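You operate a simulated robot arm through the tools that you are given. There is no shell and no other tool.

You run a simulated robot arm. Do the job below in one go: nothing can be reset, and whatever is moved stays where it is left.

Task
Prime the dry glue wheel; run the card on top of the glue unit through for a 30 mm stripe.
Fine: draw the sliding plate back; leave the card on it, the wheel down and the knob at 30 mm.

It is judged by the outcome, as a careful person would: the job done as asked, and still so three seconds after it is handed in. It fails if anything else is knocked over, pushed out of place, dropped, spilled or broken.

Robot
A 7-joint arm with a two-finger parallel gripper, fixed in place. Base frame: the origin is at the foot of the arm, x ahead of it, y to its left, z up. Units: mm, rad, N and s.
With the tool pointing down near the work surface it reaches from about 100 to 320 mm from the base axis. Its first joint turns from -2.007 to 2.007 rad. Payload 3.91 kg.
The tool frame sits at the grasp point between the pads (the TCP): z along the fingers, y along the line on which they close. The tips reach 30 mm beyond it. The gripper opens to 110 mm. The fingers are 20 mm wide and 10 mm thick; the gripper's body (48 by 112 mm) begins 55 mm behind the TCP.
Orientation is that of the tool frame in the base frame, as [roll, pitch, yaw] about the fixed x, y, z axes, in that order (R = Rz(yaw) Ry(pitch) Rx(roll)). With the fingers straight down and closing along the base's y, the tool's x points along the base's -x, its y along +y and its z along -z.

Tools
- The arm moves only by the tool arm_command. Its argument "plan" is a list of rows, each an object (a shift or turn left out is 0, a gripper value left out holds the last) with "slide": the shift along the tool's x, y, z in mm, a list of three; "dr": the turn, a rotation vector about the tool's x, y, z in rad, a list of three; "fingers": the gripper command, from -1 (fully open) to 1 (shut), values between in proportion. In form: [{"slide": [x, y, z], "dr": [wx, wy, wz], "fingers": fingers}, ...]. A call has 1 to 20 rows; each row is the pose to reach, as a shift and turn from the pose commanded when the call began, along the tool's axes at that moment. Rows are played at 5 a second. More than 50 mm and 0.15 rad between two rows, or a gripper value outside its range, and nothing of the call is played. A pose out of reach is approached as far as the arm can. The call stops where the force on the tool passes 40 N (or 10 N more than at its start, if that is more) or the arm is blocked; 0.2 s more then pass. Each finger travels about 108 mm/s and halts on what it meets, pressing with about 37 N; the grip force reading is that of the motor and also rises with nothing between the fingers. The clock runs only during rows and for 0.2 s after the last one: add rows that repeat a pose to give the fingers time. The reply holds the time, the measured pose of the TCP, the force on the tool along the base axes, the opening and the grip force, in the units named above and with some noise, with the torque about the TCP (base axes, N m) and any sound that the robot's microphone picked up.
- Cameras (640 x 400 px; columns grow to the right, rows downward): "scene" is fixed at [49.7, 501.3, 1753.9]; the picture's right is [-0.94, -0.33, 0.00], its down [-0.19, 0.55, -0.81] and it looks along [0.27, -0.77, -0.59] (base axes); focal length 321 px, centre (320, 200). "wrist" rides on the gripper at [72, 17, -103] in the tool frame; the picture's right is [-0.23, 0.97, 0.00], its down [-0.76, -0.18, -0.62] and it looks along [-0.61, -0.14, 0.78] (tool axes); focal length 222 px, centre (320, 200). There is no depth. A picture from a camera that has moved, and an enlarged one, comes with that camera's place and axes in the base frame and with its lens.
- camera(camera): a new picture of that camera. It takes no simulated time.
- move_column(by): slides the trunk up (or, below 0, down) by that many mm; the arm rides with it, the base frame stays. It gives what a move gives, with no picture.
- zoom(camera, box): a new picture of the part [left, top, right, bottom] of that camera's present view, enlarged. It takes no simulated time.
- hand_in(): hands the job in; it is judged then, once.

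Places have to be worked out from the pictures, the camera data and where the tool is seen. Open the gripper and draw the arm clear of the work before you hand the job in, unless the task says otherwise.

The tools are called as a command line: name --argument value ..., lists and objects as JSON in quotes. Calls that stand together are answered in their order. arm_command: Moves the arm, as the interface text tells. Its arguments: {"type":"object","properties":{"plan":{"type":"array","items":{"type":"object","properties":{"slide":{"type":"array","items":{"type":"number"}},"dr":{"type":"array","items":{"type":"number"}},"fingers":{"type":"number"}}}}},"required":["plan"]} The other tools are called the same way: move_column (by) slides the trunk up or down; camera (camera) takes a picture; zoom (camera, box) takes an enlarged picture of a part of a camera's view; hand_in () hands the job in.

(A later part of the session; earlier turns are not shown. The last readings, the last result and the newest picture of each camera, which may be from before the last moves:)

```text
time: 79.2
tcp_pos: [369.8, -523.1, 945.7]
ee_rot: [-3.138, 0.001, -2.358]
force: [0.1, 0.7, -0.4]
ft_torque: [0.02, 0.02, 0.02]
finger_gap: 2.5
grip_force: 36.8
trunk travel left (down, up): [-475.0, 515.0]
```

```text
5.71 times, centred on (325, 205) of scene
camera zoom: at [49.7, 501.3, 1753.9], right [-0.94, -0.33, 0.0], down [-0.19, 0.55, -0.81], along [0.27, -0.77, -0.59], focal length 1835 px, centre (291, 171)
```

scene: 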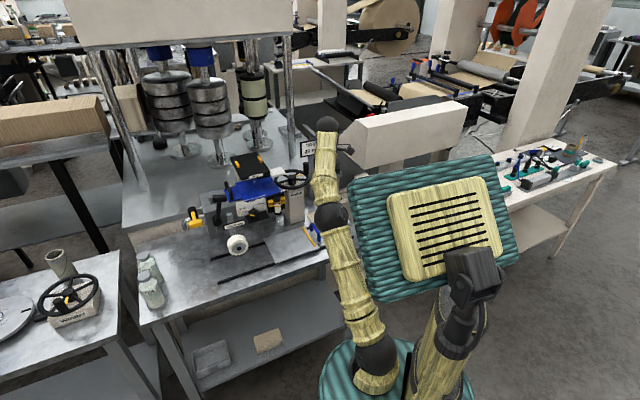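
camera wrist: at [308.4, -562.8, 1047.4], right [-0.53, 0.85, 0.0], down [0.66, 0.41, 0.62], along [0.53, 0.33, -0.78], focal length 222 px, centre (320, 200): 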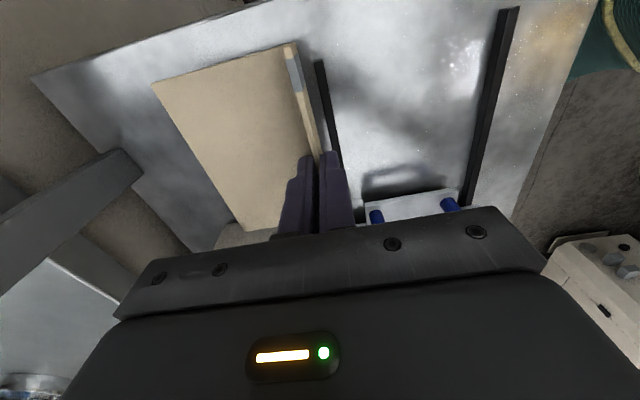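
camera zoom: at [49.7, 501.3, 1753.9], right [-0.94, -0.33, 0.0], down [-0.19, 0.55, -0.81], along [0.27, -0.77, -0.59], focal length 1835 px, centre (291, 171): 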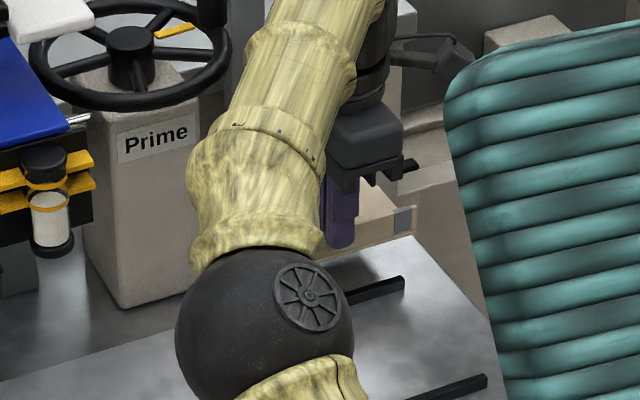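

The card is held securely and hanging level. I'll raise it, draw it back away from the Prime column, then carry it left to above the sliding plate.

arm_command --plan '[{"slide": [0, 15, -20], "fingers": 1}, {"slide": [0, 45, -40], "fingers": 1}, {"slide": [0, 80, -45], "fingers": 1}, {"slide": [0, 108, -45], "fingers": 1}, {"slide": [-35, 108, -45], "fingers": 1}, {"slide": [-75, 108, -45], "fingers": 1}, {"slide": [-115, 108, -45], "fingers": 1}, {"slide": [-155, 108, -45], "fingers": 1}, {"slide": [-192, 108, -45], "fingers": 1}, {"slide": [-192, 108, -45], "fingers": 1}, {"slide": [-192, 108, -45], "fingers": 1}]'

camera --camera "wrist"

zoom --camera "scene" --box '[220, 170, 350, 270]'

```text
time: 81.6
tcp_pos: [431.5, -310.5, 991.3]
ee_rot: [-3.138, 0.003, -2.36]
force: [0.8, -0.7, -0.7]
ft_torque: [0.02, -0.02, 0.02]
finger_gap: 2.4
grip_force: 36.9
trunk travel left (down, up): [-475.0, 515.0]
```

```text
taken
camera wrist: at [368.1, -349.9, 1093.0], right [-0.53, 0.85, 0.0], down [0.66, 0.41, 0.62], along [0.53, 0.33, -0.78], focal length 222 px, centre (320, 200)
```

wrist: 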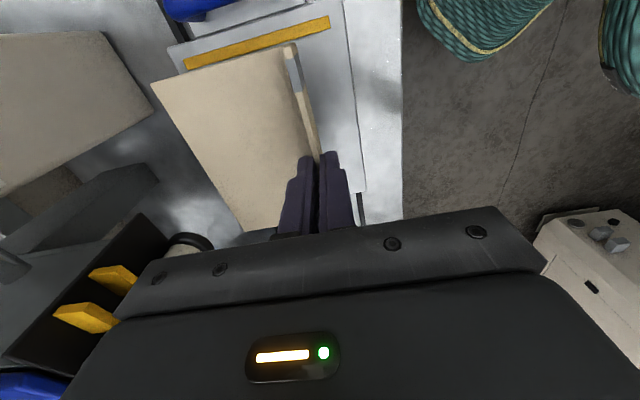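

```text
4.00 times, centred on (285, 220) of scene
camera zoom: at [49.7, 501.3, 1753.9], right [-0.94, -0.33, 0.0], down [-0.19, 0.55, -0.81], along [0.27, -0.77, -0.59], focal length 1285 px, centre (460, 120)
```

zoom: 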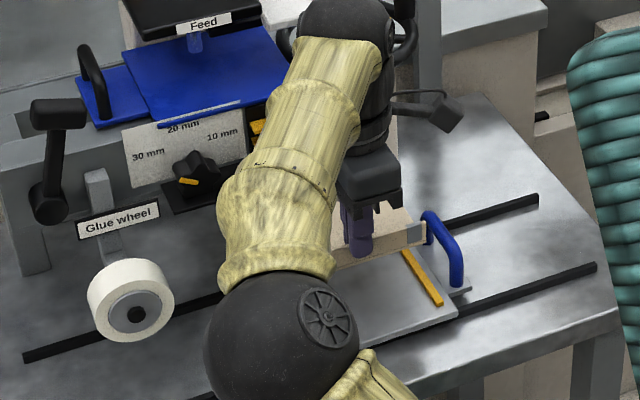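

The card is above the plate. I'll lower to TCP z≈925 and check its alignment with the yellow stop bar.

arm_command --plan '[{"slide": [0, 0, 25], "fingers": 1}, {"slide": [0, 0, 50], "fingers": 1}, {"slide": [0, 0, 64], "fingers": 1}, {"slide": [0, 0, 64], "fingers": 1}]'

camera --camera "wrist"

zoom --camera "wrist" --box '[150, 20, 390, 240]'

zoom --camera "scene" --box '[260, 190, 350, 260]'

```text
time: 82.6
tcp_pos: [430.9, -310.8, 928.5]
ee_rot: [-3.135, 0.001, -2.357]
force: [3.5, 0.6, 17.3]
ft_torque: [-0.76, 0.71, 0.14]
finger_gap: 2.7
grip_force: 37.2
trunk travel left (down, up): [-475.0, 515.0]
```

```text
taken
camera wrist: at [368.2, -350.1, 1030.0], right [-0.53, 0.85, -0.01], down [0.66, 0.41, 0.62], along [0.53, 0.32, -0.78], focal length 222 px, centre (320, 200)
```

wrist: 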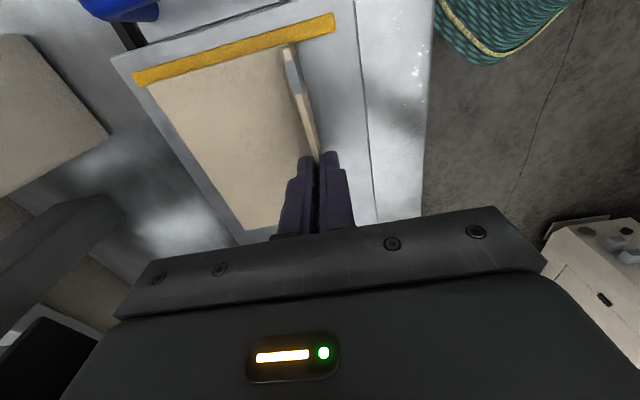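

```text
1.82 times, centred on (270, 130) of wrist
camera zoom: at [368.2, -350.1, 1030.0], right [-0.53, 0.85, -0.01], down [0.66, 0.41, 0.62], along [0.53, 0.32, -0.78], focal length 404 px, centre (411, 327)
```

zoom: 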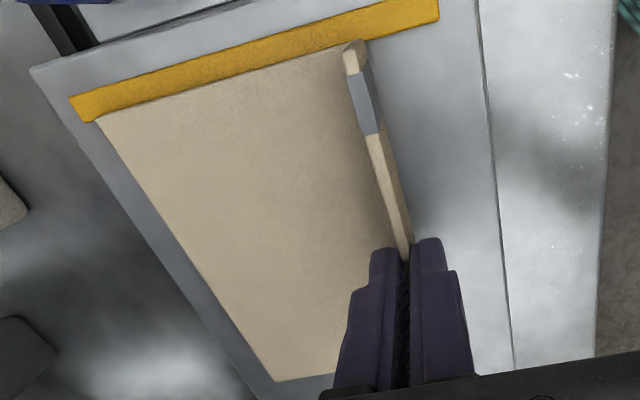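

```text
5.71 times, centred on (305, 225) of scene
camera zoom: at [49.7, 501.3, 1753.9], right [-0.94, -0.33, 0.0], down [-0.19, 0.55, -0.81], along [0.27, -0.77, -0.59], focal length 1835 px, centre (406, 57)
```

zoom: 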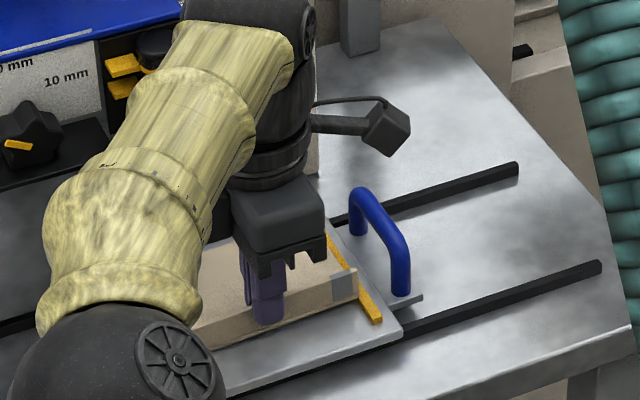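

The 17 N push with its torque points to contact at the card's right end: it is sitting on the yellow bar. I'll lift 12 mm, shift 9 mm left and lower again.

arm_command --plan '[{"slide": [0, 0, -8], "fingers": 1}, {"slide": [0, 0, -14], "fingers": 1}, {"slide": [-5, 0, -14], "fingers": 1}, {"slide": [-9, 0, -14], "fingers": 1}, {"slide": [-9, 0, -5], "fingers": 1}, {"slide": [-9, 0, 3], "fingers": 1}, {"slide": [-9, 0, 8], "fingers": 1}, {"slide": [-9, 0, 8], "fingers": 1}]'

zoom --camera "wrist" --box '[150, 20, 390, 240]'

zoom --camera "scene" --box '[260, 190, 350, 260]'

```text
time: 84.3
tcp_pos: [435.7, -304.9, 923.7]
ee_rot: [-3.126, 0.002, -2.361]
force: [-2.4, 5.1, 21.4]
ft_torque: [0.19, 0.15, -0.07]
finger_gap: 2.7
grip_force: 37.0
trunk travel left (down, up): [-475.0, 515.0]
stopped in row 8: the force on the tool passed its limit at 43 N (the readings are from after the stop); the commanded pose is now the measured one
```

```text
1.82 times, centred on (270, 130) of wrist
camera zoom: at [372.3, -343.9, 1025.6], right [-0.53, 0.85, -0.02], down [0.66, 0.42, 0.63], along [0.54, 0.32, -0.78], focal length 404 px, centre (411, 327)
```

zoom: 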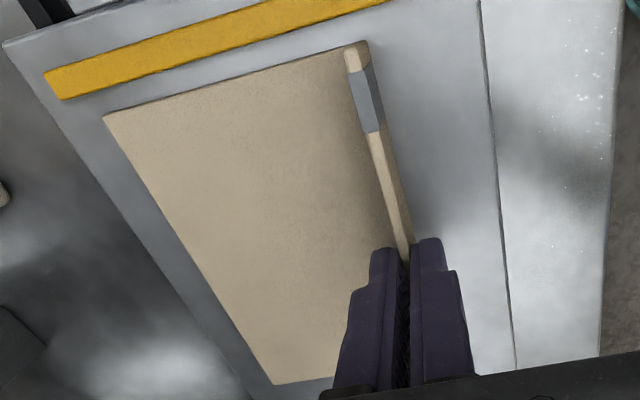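

```text
5.71 times, centred on (305, 225) of scene
camera zoom: at [49.7, 501.3, 1753.9], right [-0.94, -0.33, 0.0], down [-0.19, 0.55, -0.81], along [0.27, -0.77, -0.59], focal length 1835 px, centre (406, 57)
```

zoom: 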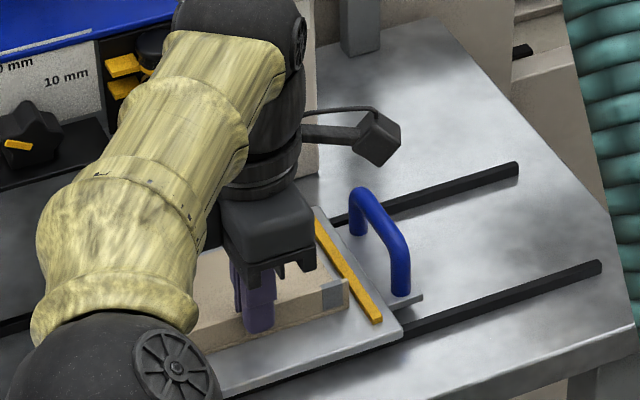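

The card now lies flat on the plate (TCP z≈924) about 7 mm from the stop bar. I'll ease up, slide it 6 mm back toward the bar, set it down and release.

arm_command --plan '[{"slide": [0, 0, -3], "fingers": 1}, {"slide": [3, 0, -3], "fingers": 1}, {"slide": [5.5, 0, -3], "fingers": 1}, {"slide": [5.5, 0, -0.5], "fingers": 1}, {"slide": [5.5, 0, -0.5], "fingers": 1}]'

zoom --camera "wrist" --box '[150, 20, 390, 240]'

```text
time: 85.5
tcp_pos: [432.3, -309.2, 924.2]
ee_rot: [-3.127, 0.001, -2.357]
force: [5.1, 1.4, 23.2]
ft_torque: [0.12, -0.13, 0.0]
finger_gap: 2.3
grip_force: 36.9
trunk travel left (down, up): [-475.0, 515.0]
```

```text
1.82 times, centred on (270, 130) of wrist
camera zoom: at [369.6, -348.1, 1025.5], right [-0.53, 0.85, -0.01], down [0.66, 0.42, 0.63], along [0.54, 0.32, -0.78], focal length 404 px, centre (411, 327)
```

zoom: 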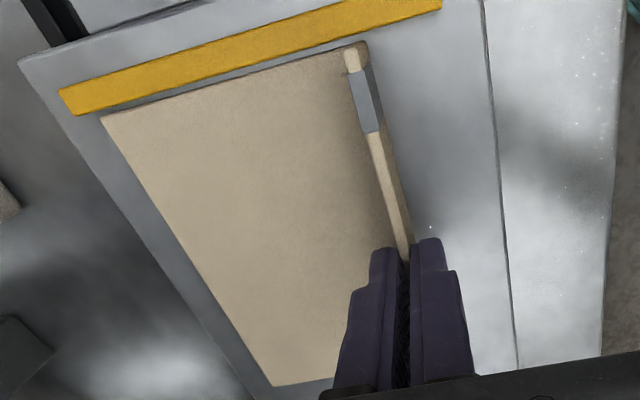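

The card is flat on the plate and within ~3 mm of the bar. I'll release and lift away.

arm_command --plan '[{"slide": [0, 0, -2], "fingers": 1}, {"slide": [0, 0, -2], "fingers": 0.7}, {"slide": [0, 0, -2], "fingers": 0.7}, {"slide": [0, 0, -20], "fingers": 0.7}, {"slide": [0, 0, -50], "fingers": 0.6}, {"slide": [0, 0, -90], "fingers": 0.5}, {"slide": [0, 0, -130], "fingers": 0.5}]'

camera --camera "wrist"

zoom --camera "scene" --box '[200, 170, 350, 270]'

```text
time: 87.1
tcp_pos: [432.5, -308.4, 1053.6]
ee_rot: [-3.131, 0.0, -2.359]
force: [-0.4, 0.5, -0.3]
ft_torque: [-0.01, -0.03, -0.01]
finger_gap: 27.6
grip_force: 0.0
trunk travel left (down, up): [-475.0, 515.0]
```

```text
taken
camera wrist: at [368.6, -348.1, 1155.3], right [-0.53, 0.85, -0.01], down [0.66, 0.42, 0.63], along [0.54, 0.32, -0.78], focal length 222 px, centre (320, 200)
```

wrist: 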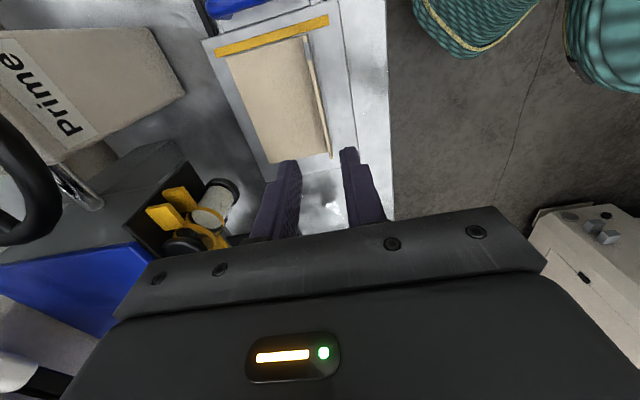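

```text
4.00 times, centred on (275, 220) of scene
camera zoom: at [49.7, 501.3, 1753.9], right [-0.94, -0.33, 0.0], down [-0.19, 0.55, -0.81], along [0.27, -0.77, -0.59], focal length 1285 px, centre (500, 120)
```

zoom: 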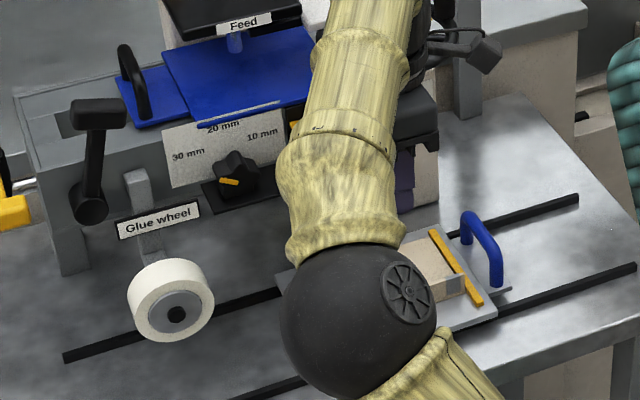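

The card sits squarely on the plate. Next is the wheel lever (pivot ≈ lateral 336, z 1030; T-handle ≈ lateral 312, z 1128). I'll rise, move left and turn the tool for a forward approach.

arm_command --plan '[{"slide": [0, 0, -40], "fingers": 0.3}, {"slide": [-5, 5, -80], "dr": [0, 0, -0.13], "fingers": 0.3}, {"slide": [-15, 10, -110], "dr": [0, 0, -0.26]}, {"slide": [-30, 15, -130], "dr": [0, 0, -0.39]}, {"slide": [-45, 20, -140], "dr": [0, 0, -0.52]}, {"slide": [-60, 25, -140], "dr": [0, 0, -0.65]}, {"slide": [-75, 30, -140], "dr": [0, 0, -0.78]}, {"slide": [-90, 35, -140], "dr": [0, 0, -0.91]}, {"slide": [-105, 40, -140], "dr": [0, 0, -1.04]}, {"slide": [-120, 40, -140], "dr": [0, 0, -1.17]}, {"slide": [-135, 40, -140], "dr": [0, 0, -1.3]}, {"slide": [-150, 40, -140], "dr": [0, 0, -1.43]}, {"slide": [-160, 40, -140], "dr": [0, 0, -1.571]}, {"slide": [-160, 40, -140], "dr": [0, 0, -1.571]}]'

arm_command --plan '[{"dr": [0, 0.14, 0]}, {"dr": [0, 0.28, 0]}, {"dr": [0, 0.42, 0]}, {"dr": [0, 0.56, 0]}, {"dr": [0, 0.7, 0]}, {"dr": [0, 0.84, 0]}, {"dr": [0, 0.98, 0]}, {"dr": [0, 1.12, 0]}, {"dr": [0, 1.26, 0]}, {"dr": [0, 1.396, 0]}, {"dr": [0, 1.396, 0]}]'

camera --camera "wrist"

camera --camera "scene"

```text
time: 90.1
tcp_pos: [471.6, -83.6, 1211.3]
ee_rot: [-3.093, 0.005, -0.752]
force: [2.0, 0.8, 0.3]
ft_torque: [-0.05, 0.16, 0.01]
finger_gap: 38.5
grip_force: 0.0
out of reach, approached as far as the arm can: row 5, 6, 7, 8, 9, 10, 11, 12, 13, 14
trunk travel left (down, up): [-475.0, 515.0]
```

```text
time: 92.5
tcp_pos: [464.1, -87.3, 1213.4]
ee_rot: [-2.84, -1.386, -1.053]
force: [-0.4, 0.3, -0.4]
ft_torque: [0.02, 0.03, -0.01]
finger_gap: 38.3
grip_force: 0.0
trunk travel left (down, up): [-475.0, 515.0]
```

```text
taken
camera wrist: at [385.3, -42.5, 1300.1], right [-0.69, -0.67, -0.28], down [-0.4, 0.67, -0.63], along [0.61, -0.32, -0.73], focal length 222 px, centre (320, 200)
```

wrist: 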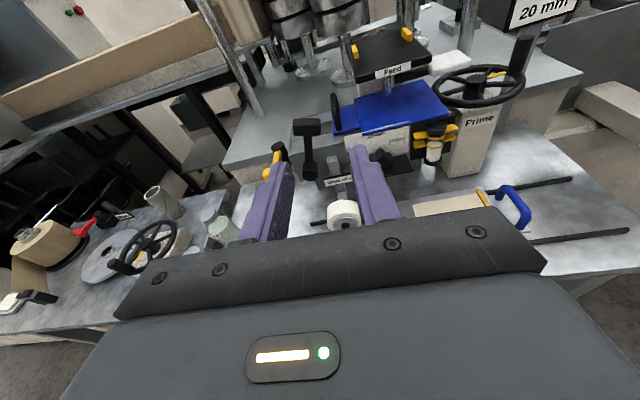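

```text
taken
```

scene: 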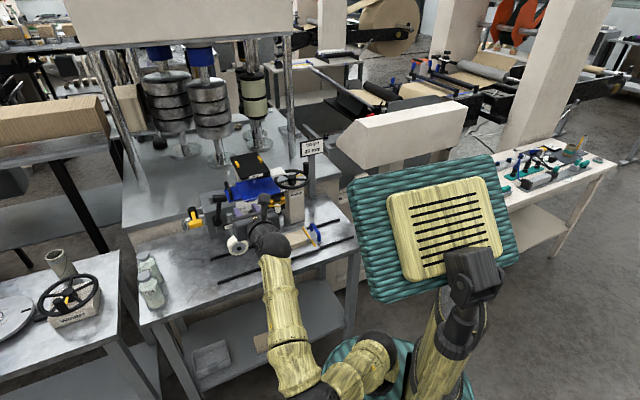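

The arm's elbow has dropped low beside the bench. I'll look closely at the clearance before going further.

zoom --camera "scene" --box '[200, 170, 440, 400]'

zoom --camera "wrist" --box '[220, 70, 420, 240]'

```text
1.74 times, centred on (320, 285) of scene
camera zoom: at [49.7, 501.3, 1753.9], right [-0.94, -0.33, 0.0], down [-0.19, 0.55, -0.81], along [0.27, -0.77, -0.59], focal length 558 px, centre (320, 52)
```

zoom: 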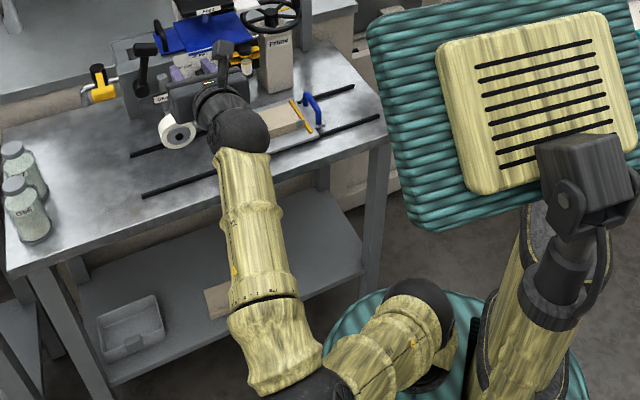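

```text
2.35 times, centred on (320, 155) of wrist
camera zoom: at [385.3, -42.5, 1300.1], right [-0.69, -0.67, -0.28], down [-0.4, 0.67, -0.63], along [0.61, -0.32, -0.73], focal length 523 px, centre (320, 306)
```

zoom: 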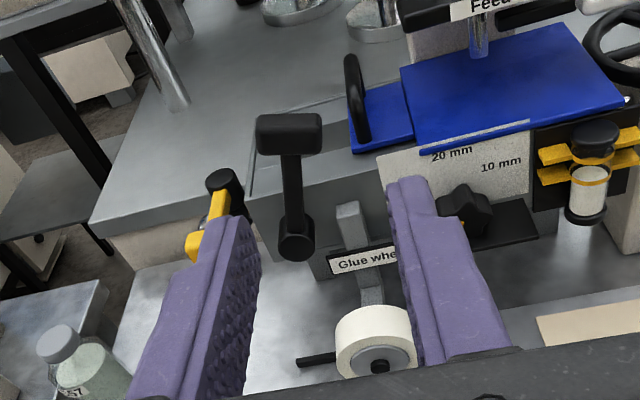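

The forearm is high over the bench and clear. The lever's T-handle is at lateral 312, z≈1124, with the pivot at lateral 335, z≈1036. I'll level the orientation and move in front of the shaft below the T.

arm_command --plan '[{"slide": [-18, -10, 33], "dr": [-0.01, 0, -0.01], "fingers": 0.4}, {"slide": [-36, -21, 67], "dr": [-0.02, 0, -0.025], "fingers": 0.4}, {"slide": [-54, -32, 101], "dr": [-0.037, 0, -0.049], "fingers": 0.4}, {"slide": [-72, -43, 135], "dr": [-0.037, 0, -0.049], "fingers": 0.4}, {"slide": [-88, -53, 169], "dr": [-0.037, 0, -0.049], "fingers": 0.4}, {"slide": [-88, -53, 169], "dr": [-0.037, 0, -0.049], "fingers": 0.4}]'

camera --camera "wrist"

zoom --camera "wrist" --box '[220, 70, 420, 230]'

zoom --camera "scene" --box '[180, 160, 290, 260]'

```text
time: 93.9
tcp_pos: [615.1, -147.2, 1099.5]
ee_rot: [-3.139, -1.391, -0.786]
force: [-1.1, 0.1, 0.1]
ft_torque: [-0.01, 0.06, -0.04]
finger_gap: 33.1
grip_force: 0.1
trunk travel left (down, up): [-475.0, 515.0]
```

```text
taken
camera wrist: at [541.4, -97.2, 1187.5], right [-0.72, -0.66, -0.22], down [-0.41, 0.65, -0.64], along [0.57, -0.37, -0.74], focal length 222 px, centre (320, 200)
```

wrist: 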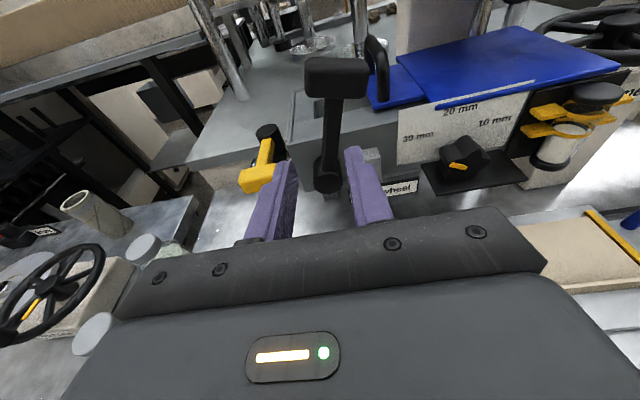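

```text
2.50 times, centred on (320, 150) of wrist
camera zoom: at [541.4, -97.2, 1187.5], right [-0.72, -0.66, -0.22], down [-0.41, 0.65, -0.64], along [0.57, -0.37, -0.74], focal length 555 px, centre (320, 325)
```

zoom: 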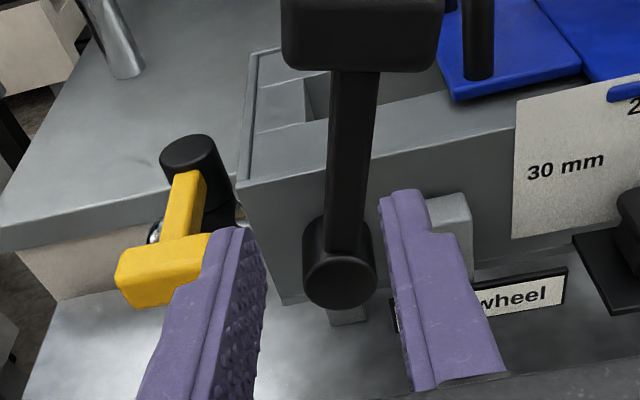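

```text
4.00 times, centred on (235, 210) of scene
camera zoom: at [49.7, 501.3, 1753.9], right [-0.94, -0.33, 0.0], down [-0.19, 0.55, -0.81], along [0.27, -0.77, -0.59], focal length 1285 px, centre (660, 160)
```

zoom: 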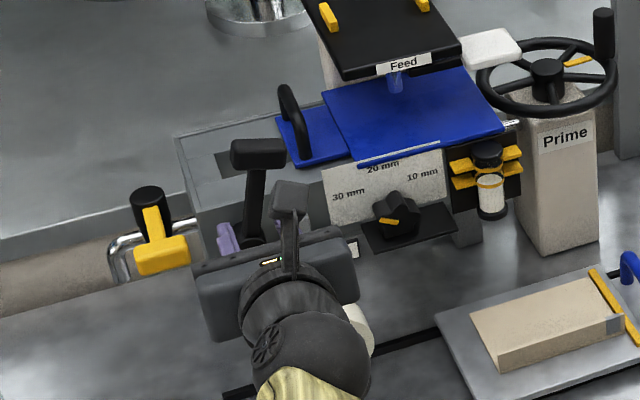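

The shaft at z≈1093 is at lateral ≈317, ahead ≈625. I'll align the 33 mm fork with it and slide the fingers around the shaft under the T.

arm_command --plan '[{"slide": [-2, 7, 5], "fingers": 0.4}, {"slide": [-2, 13, 15], "fingers": 0.4}, {"slide": [2, 13, 40], "fingers": 0.4}, {"slide": [6, 13, 70], "fingers": 0.4}, {"slide": [6, 13, 70], "fingers": 0.4}]'

zoom --camera "wrist" --box '[220, 70, 420, 230]'

zoom --camera "scene" --box '[190, 165, 270, 225]'

```text
time: 95.1
tcp_pos: [654.6, -205.5, 1092.9]
ee_rot: [-3.14, -1.392, -0.787]
force: [-0.3, 0.3, -0.3]
ft_torque: [0.01, -0.01, 0.0]
finger_gap: 33.1
grip_force: 0.1
trunk travel left (down, up): [-475.0, 515.0]
```

```text
2.50 times, centred on (320, 150) of wrist
camera zoom: at [581.3, -155.8, 1181.4], right [-0.72, -0.66, -0.22], down [-0.41, 0.65, -0.64], along [0.57, -0.37, -0.74], focal length 555 px, centre (320, 325)
```

zoom: 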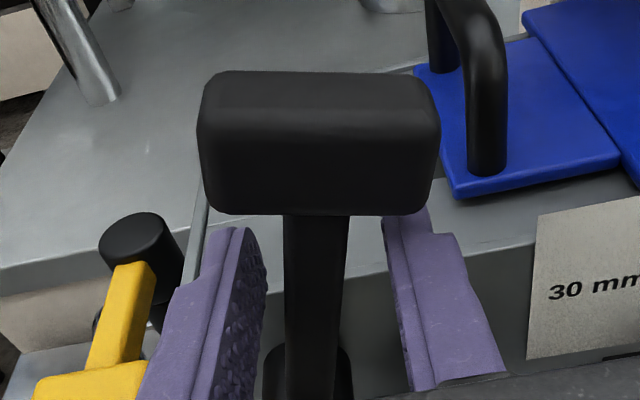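

```text
6.67 times, centred on (230, 195) of scene
camera zoom: at [49.7, 501.3, 1753.9], right [-0.94, -0.33, 0.0], down [-0.19, 0.55, -0.81], along [0.27, -0.77, -0.59], focal length 2141 px, centre (920, 233)
```

zoom: 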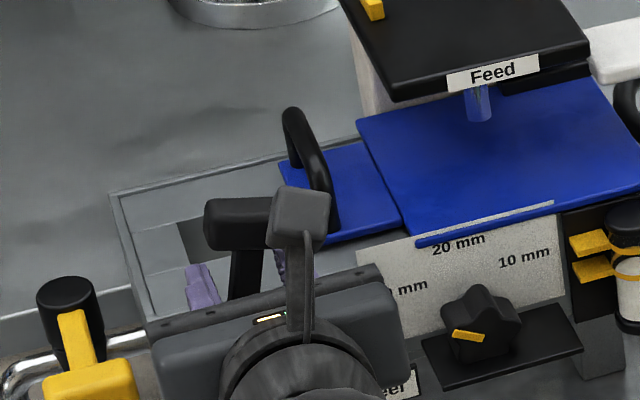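

The fork straddles the lever shaft below the T. I'll push gently to the left in small steps and watch force and the wheel.

arm_command --plan '[{"slide": [1, -8, 0], "fingers": 0.4}, {"slide": [2, -16, 0], "fingers": 0.4}, {"slide": [2.5, -24, 0], "fingers": 0.4}, {"slide": [2.5, -30, 0], "fingers": 0.4}, {"slide": [2.5, -30, 0], "fingers": 0.4}]'

zoom --camera "wrist" --box '[220, 70, 420, 230]'

zoom --camera "scene" --box '[190, 165, 290, 265]'

```text
time: 96.3
tcp_pos: [676.2, -185.5, 1095.2]
ee_rot: [-3.138, -1.391, -0.786]
force: [-1.2, -1.4, 0.1]
ft_torque: [0.0, -0.03, -0.01]
finger_gap: 33.5
grip_force: 0.3
trunk travel left (down, up): [-475.0, 515.0]
```

```text
2.50 times, centred on (320, 150) of wrist
camera zoom: at [602.1, -134.9, 1183.9], right [-0.72, -0.66, -0.22], down [-0.41, 0.65, -0.64], along [0.57, -0.37, -0.74], focal length 555 px, centre (320, 325)
```

zoom: 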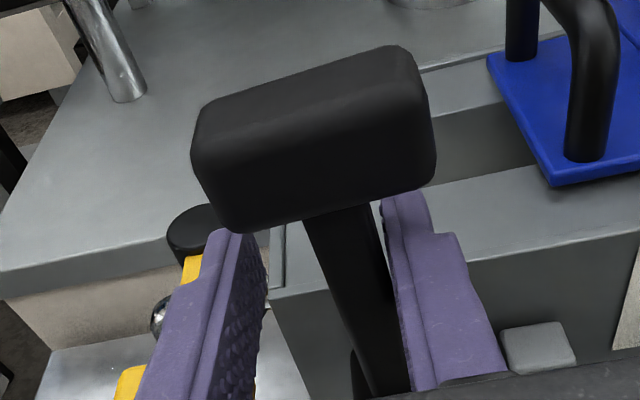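

```text
4.00 times, centred on (240, 215) of scene
camera zoom: at [49.7, 501.3, 1753.9], right [-0.94, -0.33, 0.0], down [-0.19, 0.55, -0.81], along [0.27, -0.77, -0.59], focal length 1285 px, centre (640, 140)
```

zoom: 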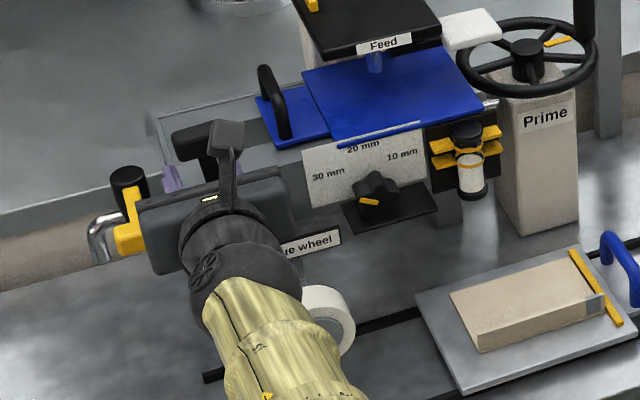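

The lever swings left easily. I'll pull the tips back slightly (to stay off the unit's top), roll with it, and continue to about 30° left, keeping away from the yellow valve.

arm_command --plan '[{"slide": [-1.5, 0, -8], "fingers": 0.4}, {"slide": [-3, -6, -8], "dr": [-0.02, 0, -0.1], "fingers": 0.4}, {"slide": [-5, -12, -8], "dr": [-0.04, 0, -0.2], "fingers": 0.4}, {"slide": [-9, -19, -8], "dr": [-0.06, 0, -0.33], "fingers": 0.4}, {"slide": [-13, -26, -8], "dr": [-0.085, 0, -0.46], "fingers": 0.4}, {"slide": [-13, -26, -8], "dr": [-0.085, 0, -0.46], "fingers": 0.4}]'

zoom --camera "wrist" --box '[220, 70, 420, 230]'

zoom --camera "scene" --box '[190, 165, 290, 265]'

```text
time: 97.7
tcp_pos: [687.6, -158.2, 1084.6]
ee_rot: [1.91, -1.071, 0.406]
force: [0.0, 0.5, -0.4]
ft_torque: [0.03, -0.03, -0.02]
finger_gap: 33.0
grip_force: 0.1
trunk travel left (down, up): [-475.0, 515.0]
```

```text
2.50 times, centred on (320, 150) of wrist
camera zoom: at [643.2, -78.6, 1169.6], right [-0.71, -0.66, 0.24], down [-0.62, 0.44, -0.65], along [0.32, -0.61, -0.72], focal length 555 px, centre (320, 325)
```

zoom: 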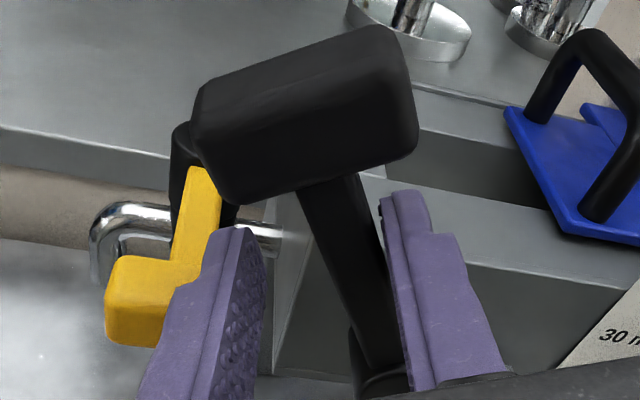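

```text
4.00 times, centred on (240, 215) of scene
camera zoom: at [49.7, 501.3, 1753.9], right [-0.94, -0.33, 0.0], down [-0.19, 0.55, -0.81], along [0.27, -0.77, -0.59], focal length 1285 px, centre (640, 140)
```

zoom: 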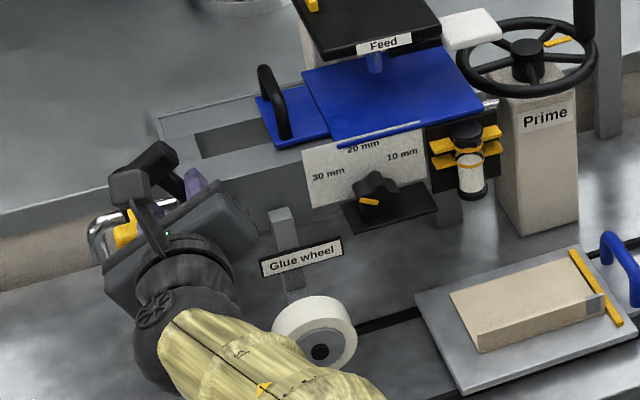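

The wheel has come down: its hub went from z≈957 to ≈917, close to the card's height. I'll push the lever a little further to feel for its end stop.

arm_command --plan '[{"slide": [-1, -4, 0], "fingers": 0.4}, {"slide": [-3, -8, 0], "dr": [-0.01, 0, -0.06], "fingers": 0.4}, {"slide": [-5, -12, 0], "dr": [-0.02, 0, -0.12], "fingers": 0.4}, {"slide": [-5, -12, 0], "dr": [-0.02, 0, -0.12], "fingers": 0.4}]'

zoom --camera "wrist" --box '[220, 70, 420, 230]'

zoom --camera "scene" --box '[190, 165, 290, 265]'

```text
time: 98.7
tcp_pos: [692.7, -151.8, 1079.5]
ee_rot: [1.821, -0.964, 0.483]
force: [17.1, -2.9, 31.9]
ft_torque: [-0.44, -1.33, 0.07]
finger_gap: 28.3
grip_force: 0.1
trunk travel left (down, up): [-475.0, 515.0]
```

```text
2.50 times, centred on (320, 150) of wrist
camera zoom: at [655.1, -64.7, 1161.0], right [-0.69, -0.63, 0.35], down [-0.67, 0.38, -0.64], along [0.27, -0.67, -0.69], focal length 555 px, centre (320, 325)
```

zoom: 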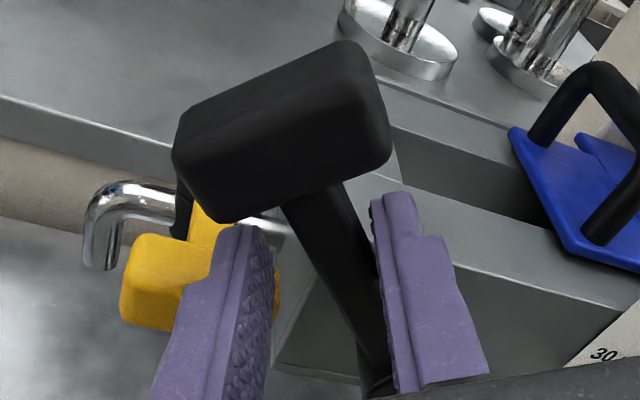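

```text
4.00 times, centred on (240, 215) of scene
camera zoom: at [49.7, 501.3, 1753.9], right [-0.94, -0.33, 0.0], down [-0.19, 0.55, -0.81], along [0.27, -0.77, -0.59], focal length 1285 px, centre (640, 140)
```

zoom: 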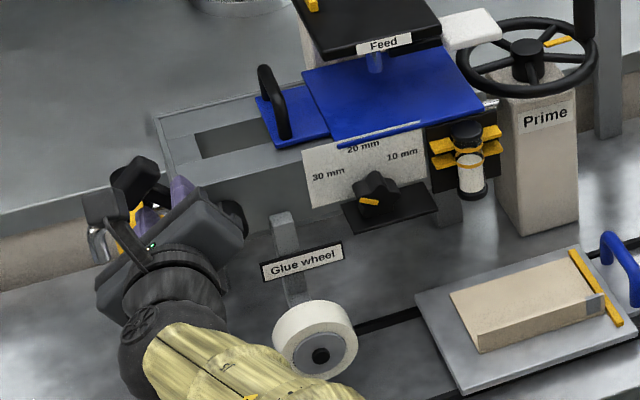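

The left finger is now pressing on the yellow valve handle (32 N up, gap squeezed), so I'll back off immediately and check the valve and lever.

arm_command --plan '[{"slide": [4, 3, 0], "dr": [0.01, 0, 0.06], "fingers": 0.4}, {"slide": [6, 8, -8], "dr": [0.02, 0, 0.12], "fingers": 0.4}, {"slide": [8, 8, -30], "dr": [0.02, 0, 0.12], "fingers": 0.4}, {"slide": [15, 8, -60], "dr": [0.02, 0, 0.12], "fingers": 0.4}, {"slide": [30, 8, -90], "dr": [0.02, 0, 0.12], "fingers": 0.4}]'

camera --camera "wrist"

zoom --camera "wrist" --box '[200, 40, 440, 220]'

zoom --camera "scene" --box '[175, 165, 275, 265]'

```text
time: 99.9
tcp_pos: [646.2, -79.4, 1116.7]
ee_rot: [1.912, -1.07, 0.403]
force: [0.5, 0.3, -0.4]
ft_torque: [-0.02, 0.01, 0.01]
finger_gap: 33.0
grip_force: 0.0
trunk travel left (down, up): [-475.0, 515.0]
```

```text
taken
camera wrist: at [602.4, -1.1, 1202.3], right [-0.71, -0.66, 0.24], down [-0.62, 0.44, -0.65], along [0.32, -0.61, -0.72], focal length 222 px, centre (320, 200)
```

wrist: 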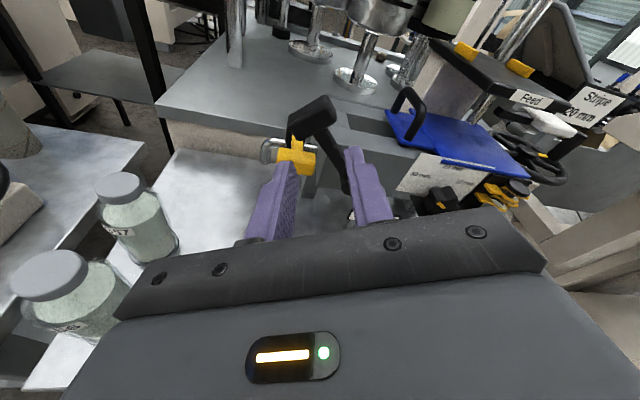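

```text
2.22 times, centred on (320, 130) of wrist
camera zoom: at [602.4, -1.1, 1202.3], right [-0.71, -0.66, 0.24], down [-0.62, 0.44, -0.65], along [0.32, -0.61, -0.72], focal length 494 px, centre (320, 356)
```

zoom: 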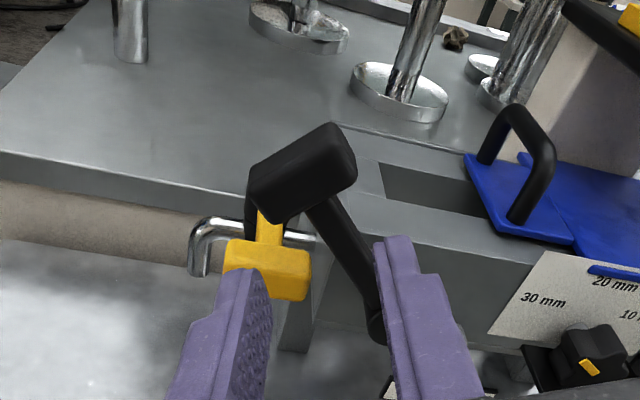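

```text
4.00 times, centred on (225, 215) of scene
camera zoom: at [49.7, 501.3, 1753.9], right [-0.94, -0.33, 0.0], down [-0.19, 0.55, -0.81], along [0.27, -0.77, -0.59], focal length 1285 px, centre (700, 140)
```

zoom: 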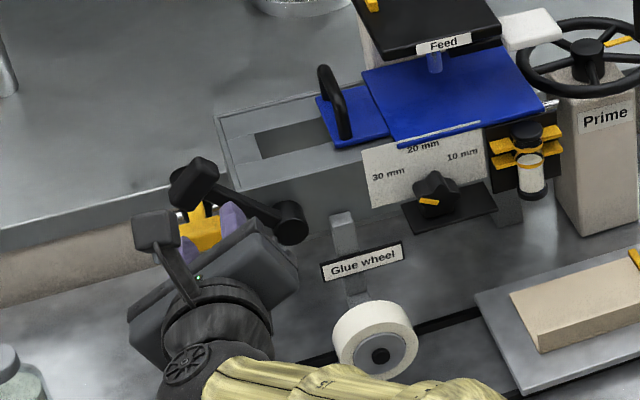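

The lever has now dropped well to the left by itself and the wheel stays down. I'll retreat further to see the lever, valve and wheel unobstructed.

arm_command --plan '[{"slide": [20, 0, -30], "dr": [0.02, 0, 0.11], "fingers": 0.4}, {"slide": [45, 10, -60], "dr": [0.04, 0, 0.23], "fingers": 0.4}, {"slide": [70, 30, -80], "dr": [0.06, 0, 0.34], "fingers": 0.4}, {"slide": [90, 60, -90], "dr": [0.08, 0, 0.45], "fingers": 0.4}, {"slide": [100, 90, -90], "dr": [0.08, 0, 0.46], "fingers": 0.4}, {"slide": [100, 90, -90], "dr": [0.08, 0, 0.46], "fingers": 0.4}]'

camera --camera "wrist"

zoom --camera "wrist" --box '[200, 60, 440, 240]'

zoom --camera "scene" --box '[175, 165, 275, 265]'

```text
time: 101.3
tcp_pos: [575.4, -51.3, 1258.1]
ee_rot: [3.14, -1.393, -0.787]
force: [-0.3, 0.0, 0.0]
ft_torque: [0.02, -0.02, 0.02]
finger_gap: 32.8
grip_force: 0.0
trunk travel left (down, up): [-475.0, 515.0]
```

```text
taken
camera wrist: at [502.6, -1.1, 1347.2], right [-0.72, -0.66, -0.22], down [-0.4, 0.66, -0.64], along [0.57, -0.37, -0.74], focal length 222 px, centre (320, 200)
```

wrist: 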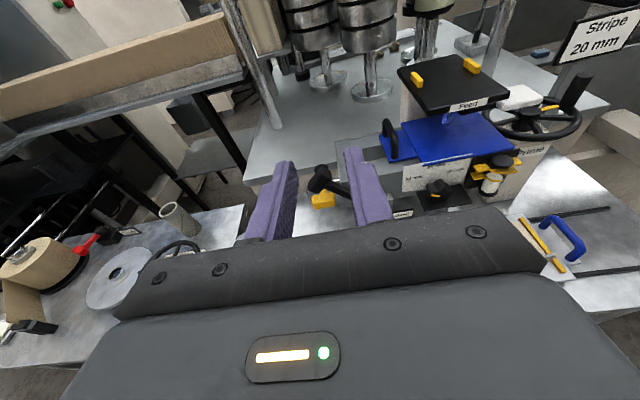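

```text
2.22 times, centred on (320, 150) of wrist
camera zoom: at [502.6, -1.1, 1347.2], right [-0.72, -0.66, -0.22], down [-0.4, 0.66, -0.64], along [0.57, -0.37, -0.74], focal length 494 px, centre (320, 311)
```

zoom: 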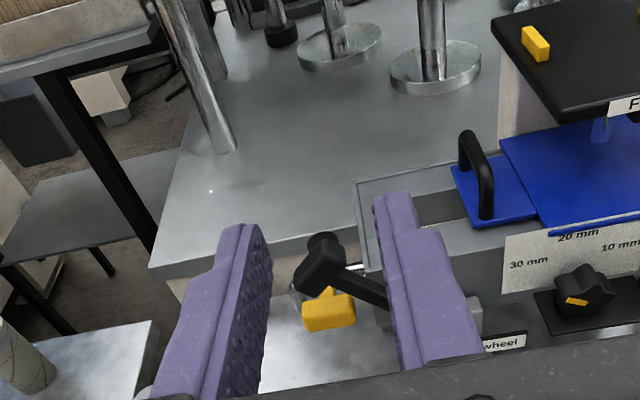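

```text
4.00 times, centred on (225, 215) of scene
camera zoom: at [49.7, 501.3, 1753.9], right [-0.94, -0.33, 0.0], down [-0.19, 0.55, -0.81], along [0.27, -0.77, -0.59], focal length 1285 px, centre (700, 140)
```

zoom: 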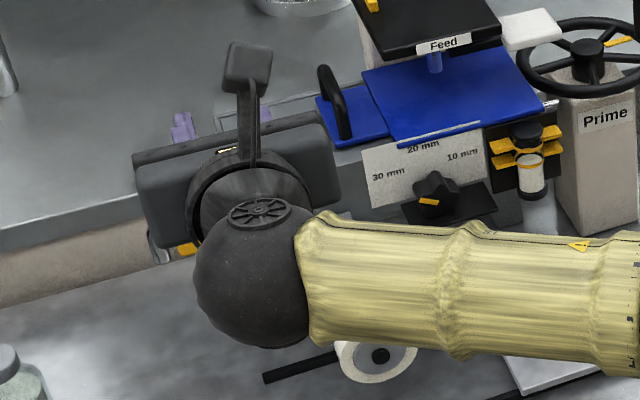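

The lever is down to the left, wheel down, valve apparently untouched. Now the plate: I'll return the tool to vertical and turn it to the natural yaw so the camera is on the robot side when gripping the blue handle.

arm_command --plan '[{"slide": [0, 5, 0], "dr": [0, -0.14, 0]}, {"slide": [0, 10, 0], "dr": [0, -0.28, 0]}, {"slide": [0, 20, 0], "dr": [0, -0.42, 0]}, {"slide": [0, 30, 0], "dr": [0, -0.56, 0]}, {"slide": [0, 45, 0], "dr": [0, -0.7, 0]}, {"slide": [0, 60, 0], "dr": [0, -0.84, 0]}, {"slide": [0, 80, 0], "dr": [0, -0.98, 0]}, {"slide": [0, 100, 0], "dr": [0, -1.12, 0]}, {"slide": [0, 120, 0], "dr": [0, -1.26, 0]}, {"slide": [0, 140, 0], "dr": [0, -1.393, 0]}, {"slide": [0, 140, 0], "dr": [0, -1.393, 0]}]'

zoom --camera "scene" --box '[170, 165, 290, 275]'

camera --camera "scene"

```text
time: 103.7
tcp_pos: [428.7, -142.7, 1230.0]
ee_rot: [-3.126, -0.031, -0.789]
force: [-1.6, -0.1, -0.3]
ft_torque: [0.04, -0.09, 0.0]
finger_gap: 33.0
grip_force: 0.1
out of reach, approached as far as the arm can: row 8, 9, 10, 11
trunk travel left (down, up): [-475.0, 515.0]
```

```text
3.64 times, centred on (230, 220) of scene
camera zoom: at [49.7, 501.3, 1753.9], right [-0.94, -0.33, 0.0], down [-0.19, 0.55, -0.81], along [0.27, -0.77, -0.59], focal length 1168 px, centre (647, 127)
```

zoom: 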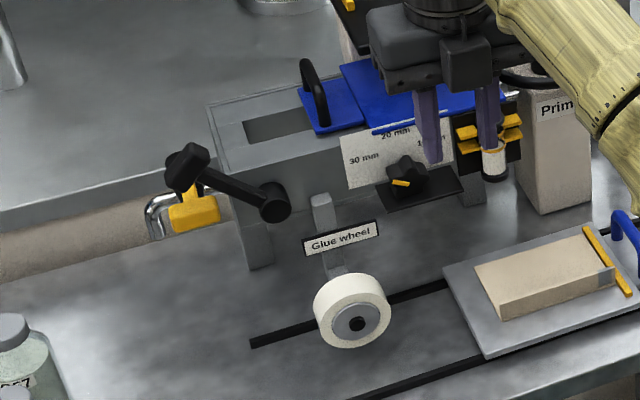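

```text
taken
```

scene: 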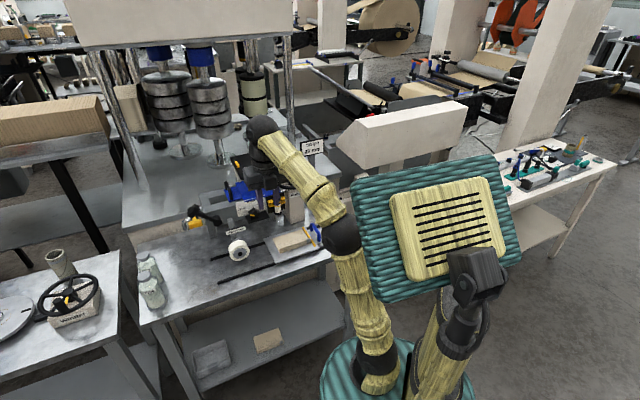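

The valve handle is in its original place, the lever rests down to the left and the wheel is down at plate height. I'll now turn the tool half a revolution while moving toward a point above the blue handle.

arm_command --plan '[{"slide": [15, 10, 15], "dr": [0, 0, 0.14], "fingers": 0.2}, {"slide": [30, 25, 30], "dr": [0, 0, 0.28]}, {"slide": [45, 40, 45], "dr": [0, 0, 0.42]}, {"slide": [60, 55, 60], "dr": [0, 0, 0.56]}, {"slide": [75, 70, 75], "dr": [0, 0, 0.7]}, {"slide": [85, 85, 85], "dr": [0, 0, 0.84]}, {"slide": [95, 100, 90], "dr": [0, 0, 0.98]}, {"slide": [100, 115, 90], "dr": [0, 0, 1.12]}, {"slide": [100, 130, 90], "dr": [0, 0, 1.26]}, {"slide": [100, 145, 90], "dr": [0, 0, 1.4]}, {"slide": [100, 150, 90], "dr": [0, 0, 1.54]}, {"slide": [100, 150, 90], "dr": [0, 0, 1.571]}, {"slide": [100, 150, 90], "dr": [0, 0, 1.571]}]'

arm_command --plan '[{"dr": [0, 0, 0.14]}, {"dr": [0, 0, 0.28]}, {"dr": [0, 0, 0.42]}, {"dr": [0, 0, 0.56]}, {"dr": [0, 0, 0.7]}, {"dr": [0, 0, 0.84]}, {"dr": [0, 0, 0.98]}, {"dr": [0, 0, 1.12]}, {"dr": [0, 0, 1.26]}, {"dr": [0, 0, 1.4]}, {"dr": [0, 0, 1.54]}, {"dr": [0, 0, 1.571]}, {"dr": [0, 0, 1.571]}]'

camera --camera "wrist"

zoom --camera "scene" --box '[200, 160, 360, 280]'

```text
time: 106.5
tcp_pos: [397.7, -318.5, 1137.8]
ee_rot: [3.14, -0.002, -2.359]
force: [0.2, 0.5, 0.6]
ft_torque: [-0.02, -0.02, -0.02]
finger_gap: 43.8
grip_force: 0.0
trunk travel left (down, up): [-475.0, 515.0]
```

```text
time: 109.3
tcp_pos: [397.3, -317.5, 1138.2]
ee_rot: [-3.141, 0.0, 2.351]
force: [-0.3, 0.1, 0.4]
ft_torque: [0.01, -0.02, 0.0]
finger_gap: 43.9
grip_force: 0.0
trunk travel left (down, up): [-475.0, 515.0]
```

```text
taken
camera wrist: at [358.7, -255.1, 1239.5], right [0.85, 0.52, 0.0], down [0.41, -0.67, 0.62], along [0.33, -0.53, -0.78], focal length 222 px, centre (320, 200)
```

wrist: 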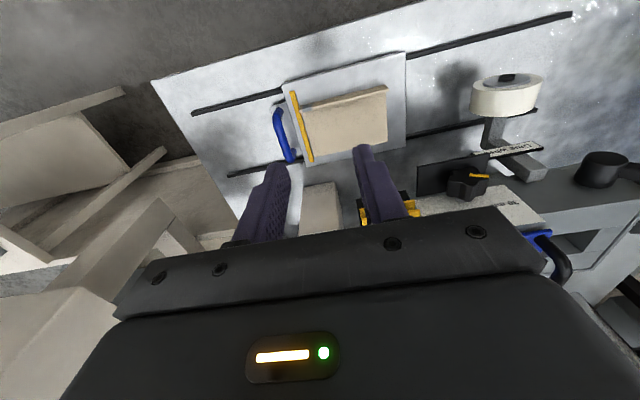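

```text
3.33 times, centred on (280, 220) of scene
camera zoom: at [49.7, 501.3, 1753.9], right [-0.94, -0.33, 0.0], down [-0.19, 0.55, -0.81], along [0.27, -0.77, -0.59], focal length 1070 px, centre (453, 133)
```

zoom: 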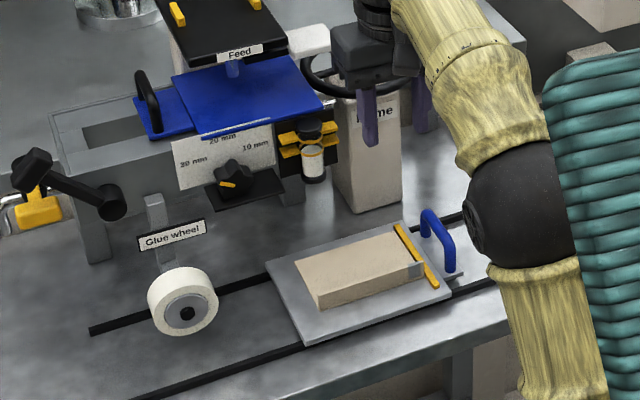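

Good clear view of plate, card, handle and wheel. I'll enlarge the handle in both views to locate its bar.

zoom --camera "wrist" --box '[240, 60, 360, 180]'

zoom --camera "scene" --box '[280, 210, 330, 250]'

```text
3.33 times, centred on (300, 120) of wrist
camera zoom: at [358.7, -255.1, 1239.5], right [0.85, 0.52, 0.0], down [0.41, -0.67, 0.62], along [0.33, -0.53, -0.78], focal length 740 px, centre (387, 467)
```

zoom: 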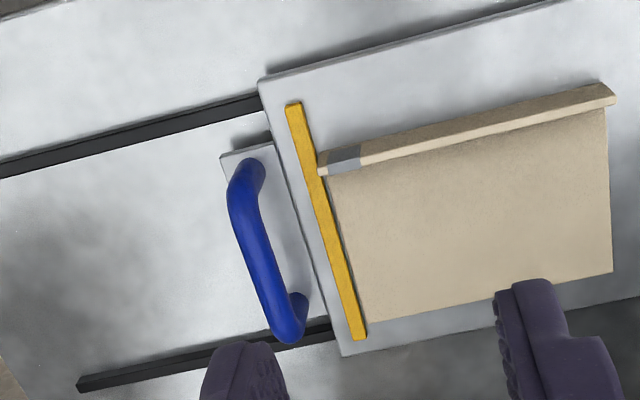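

```text
10.00 times, centred on (305, 230) of scene
camera zoom: at [49.7, 501.3, 1753.9], right [-0.94, -0.33, 0.0], down [-0.19, 0.55, -0.81], along [0.27, -0.77, -0.59], focal length 3212 px, centre (470, -100)
```

zoom: 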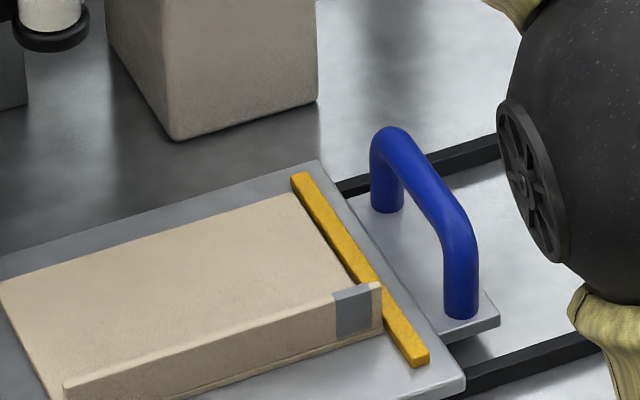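

The handle bar runs along ahead ≈516–588 at lateral ≈−8, z≈923. I'll move above it with a 26 mm gap and check alignment before descending.

arm_command --plan '[{"slide": [-15, -20, 30], "fingers": 0.527}, {"slide": [-30, -42, 65], "fingers": 0.527}, {"slide": [-46.6, -65, 100], "fingers": 0.527}, {"slide": [-46.6, -65, 138], "fingers": 0.527}, {"slide": [-46.6, -65, 138], "fingers": 0.527}]'

zoom --camera "wrist" --box '[220, 80, 420, 230]'

zoom --camera "scene" --box '[270, 190, 350, 260]'

```text
time: 110.5
tcp_pos: [382.6, -396.3, 998.3]
ee_rot: [-3.139, -0.001, 2.354]
force: [0.0, -0.4, 0.2]
ft_torque: [-0.01, -0.03, -0.02]
finger_gap: 26.0
grip_force: 0.0
trunk travel left (down, up): [-475.0, 515.0]
```

```text
2.67 times, centred on (320, 155) of wrist
camera zoom: at [345.7, -333.7, 1100.9], right [0.85, 0.53, 0.0], down [0.41, -0.67, 0.62], along [0.33, -0.53, -0.78], focal length 592 px, centre (320, 320)
```

zoom: 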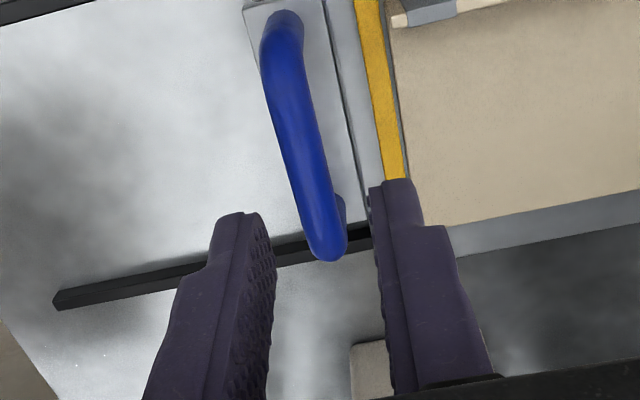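

```text
5.71 times, centred on (310, 225) of scene
camera zoom: at [49.7, 501.3, 1753.9], right [-0.94, -0.33, 0.0], down [-0.19, 0.55, -0.81], along [0.27, -0.77, -0.59], focal length 1835 px, centre (377, 57)
```

zoom: 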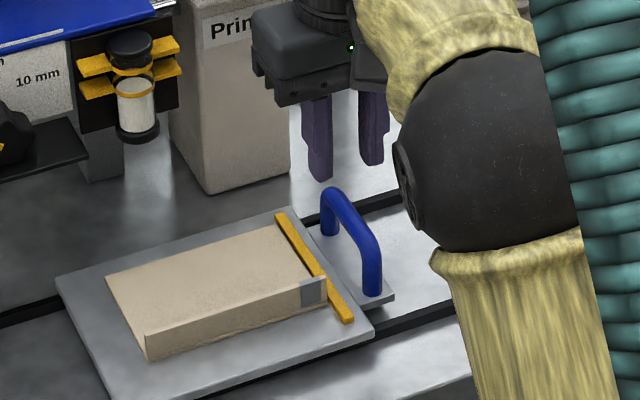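

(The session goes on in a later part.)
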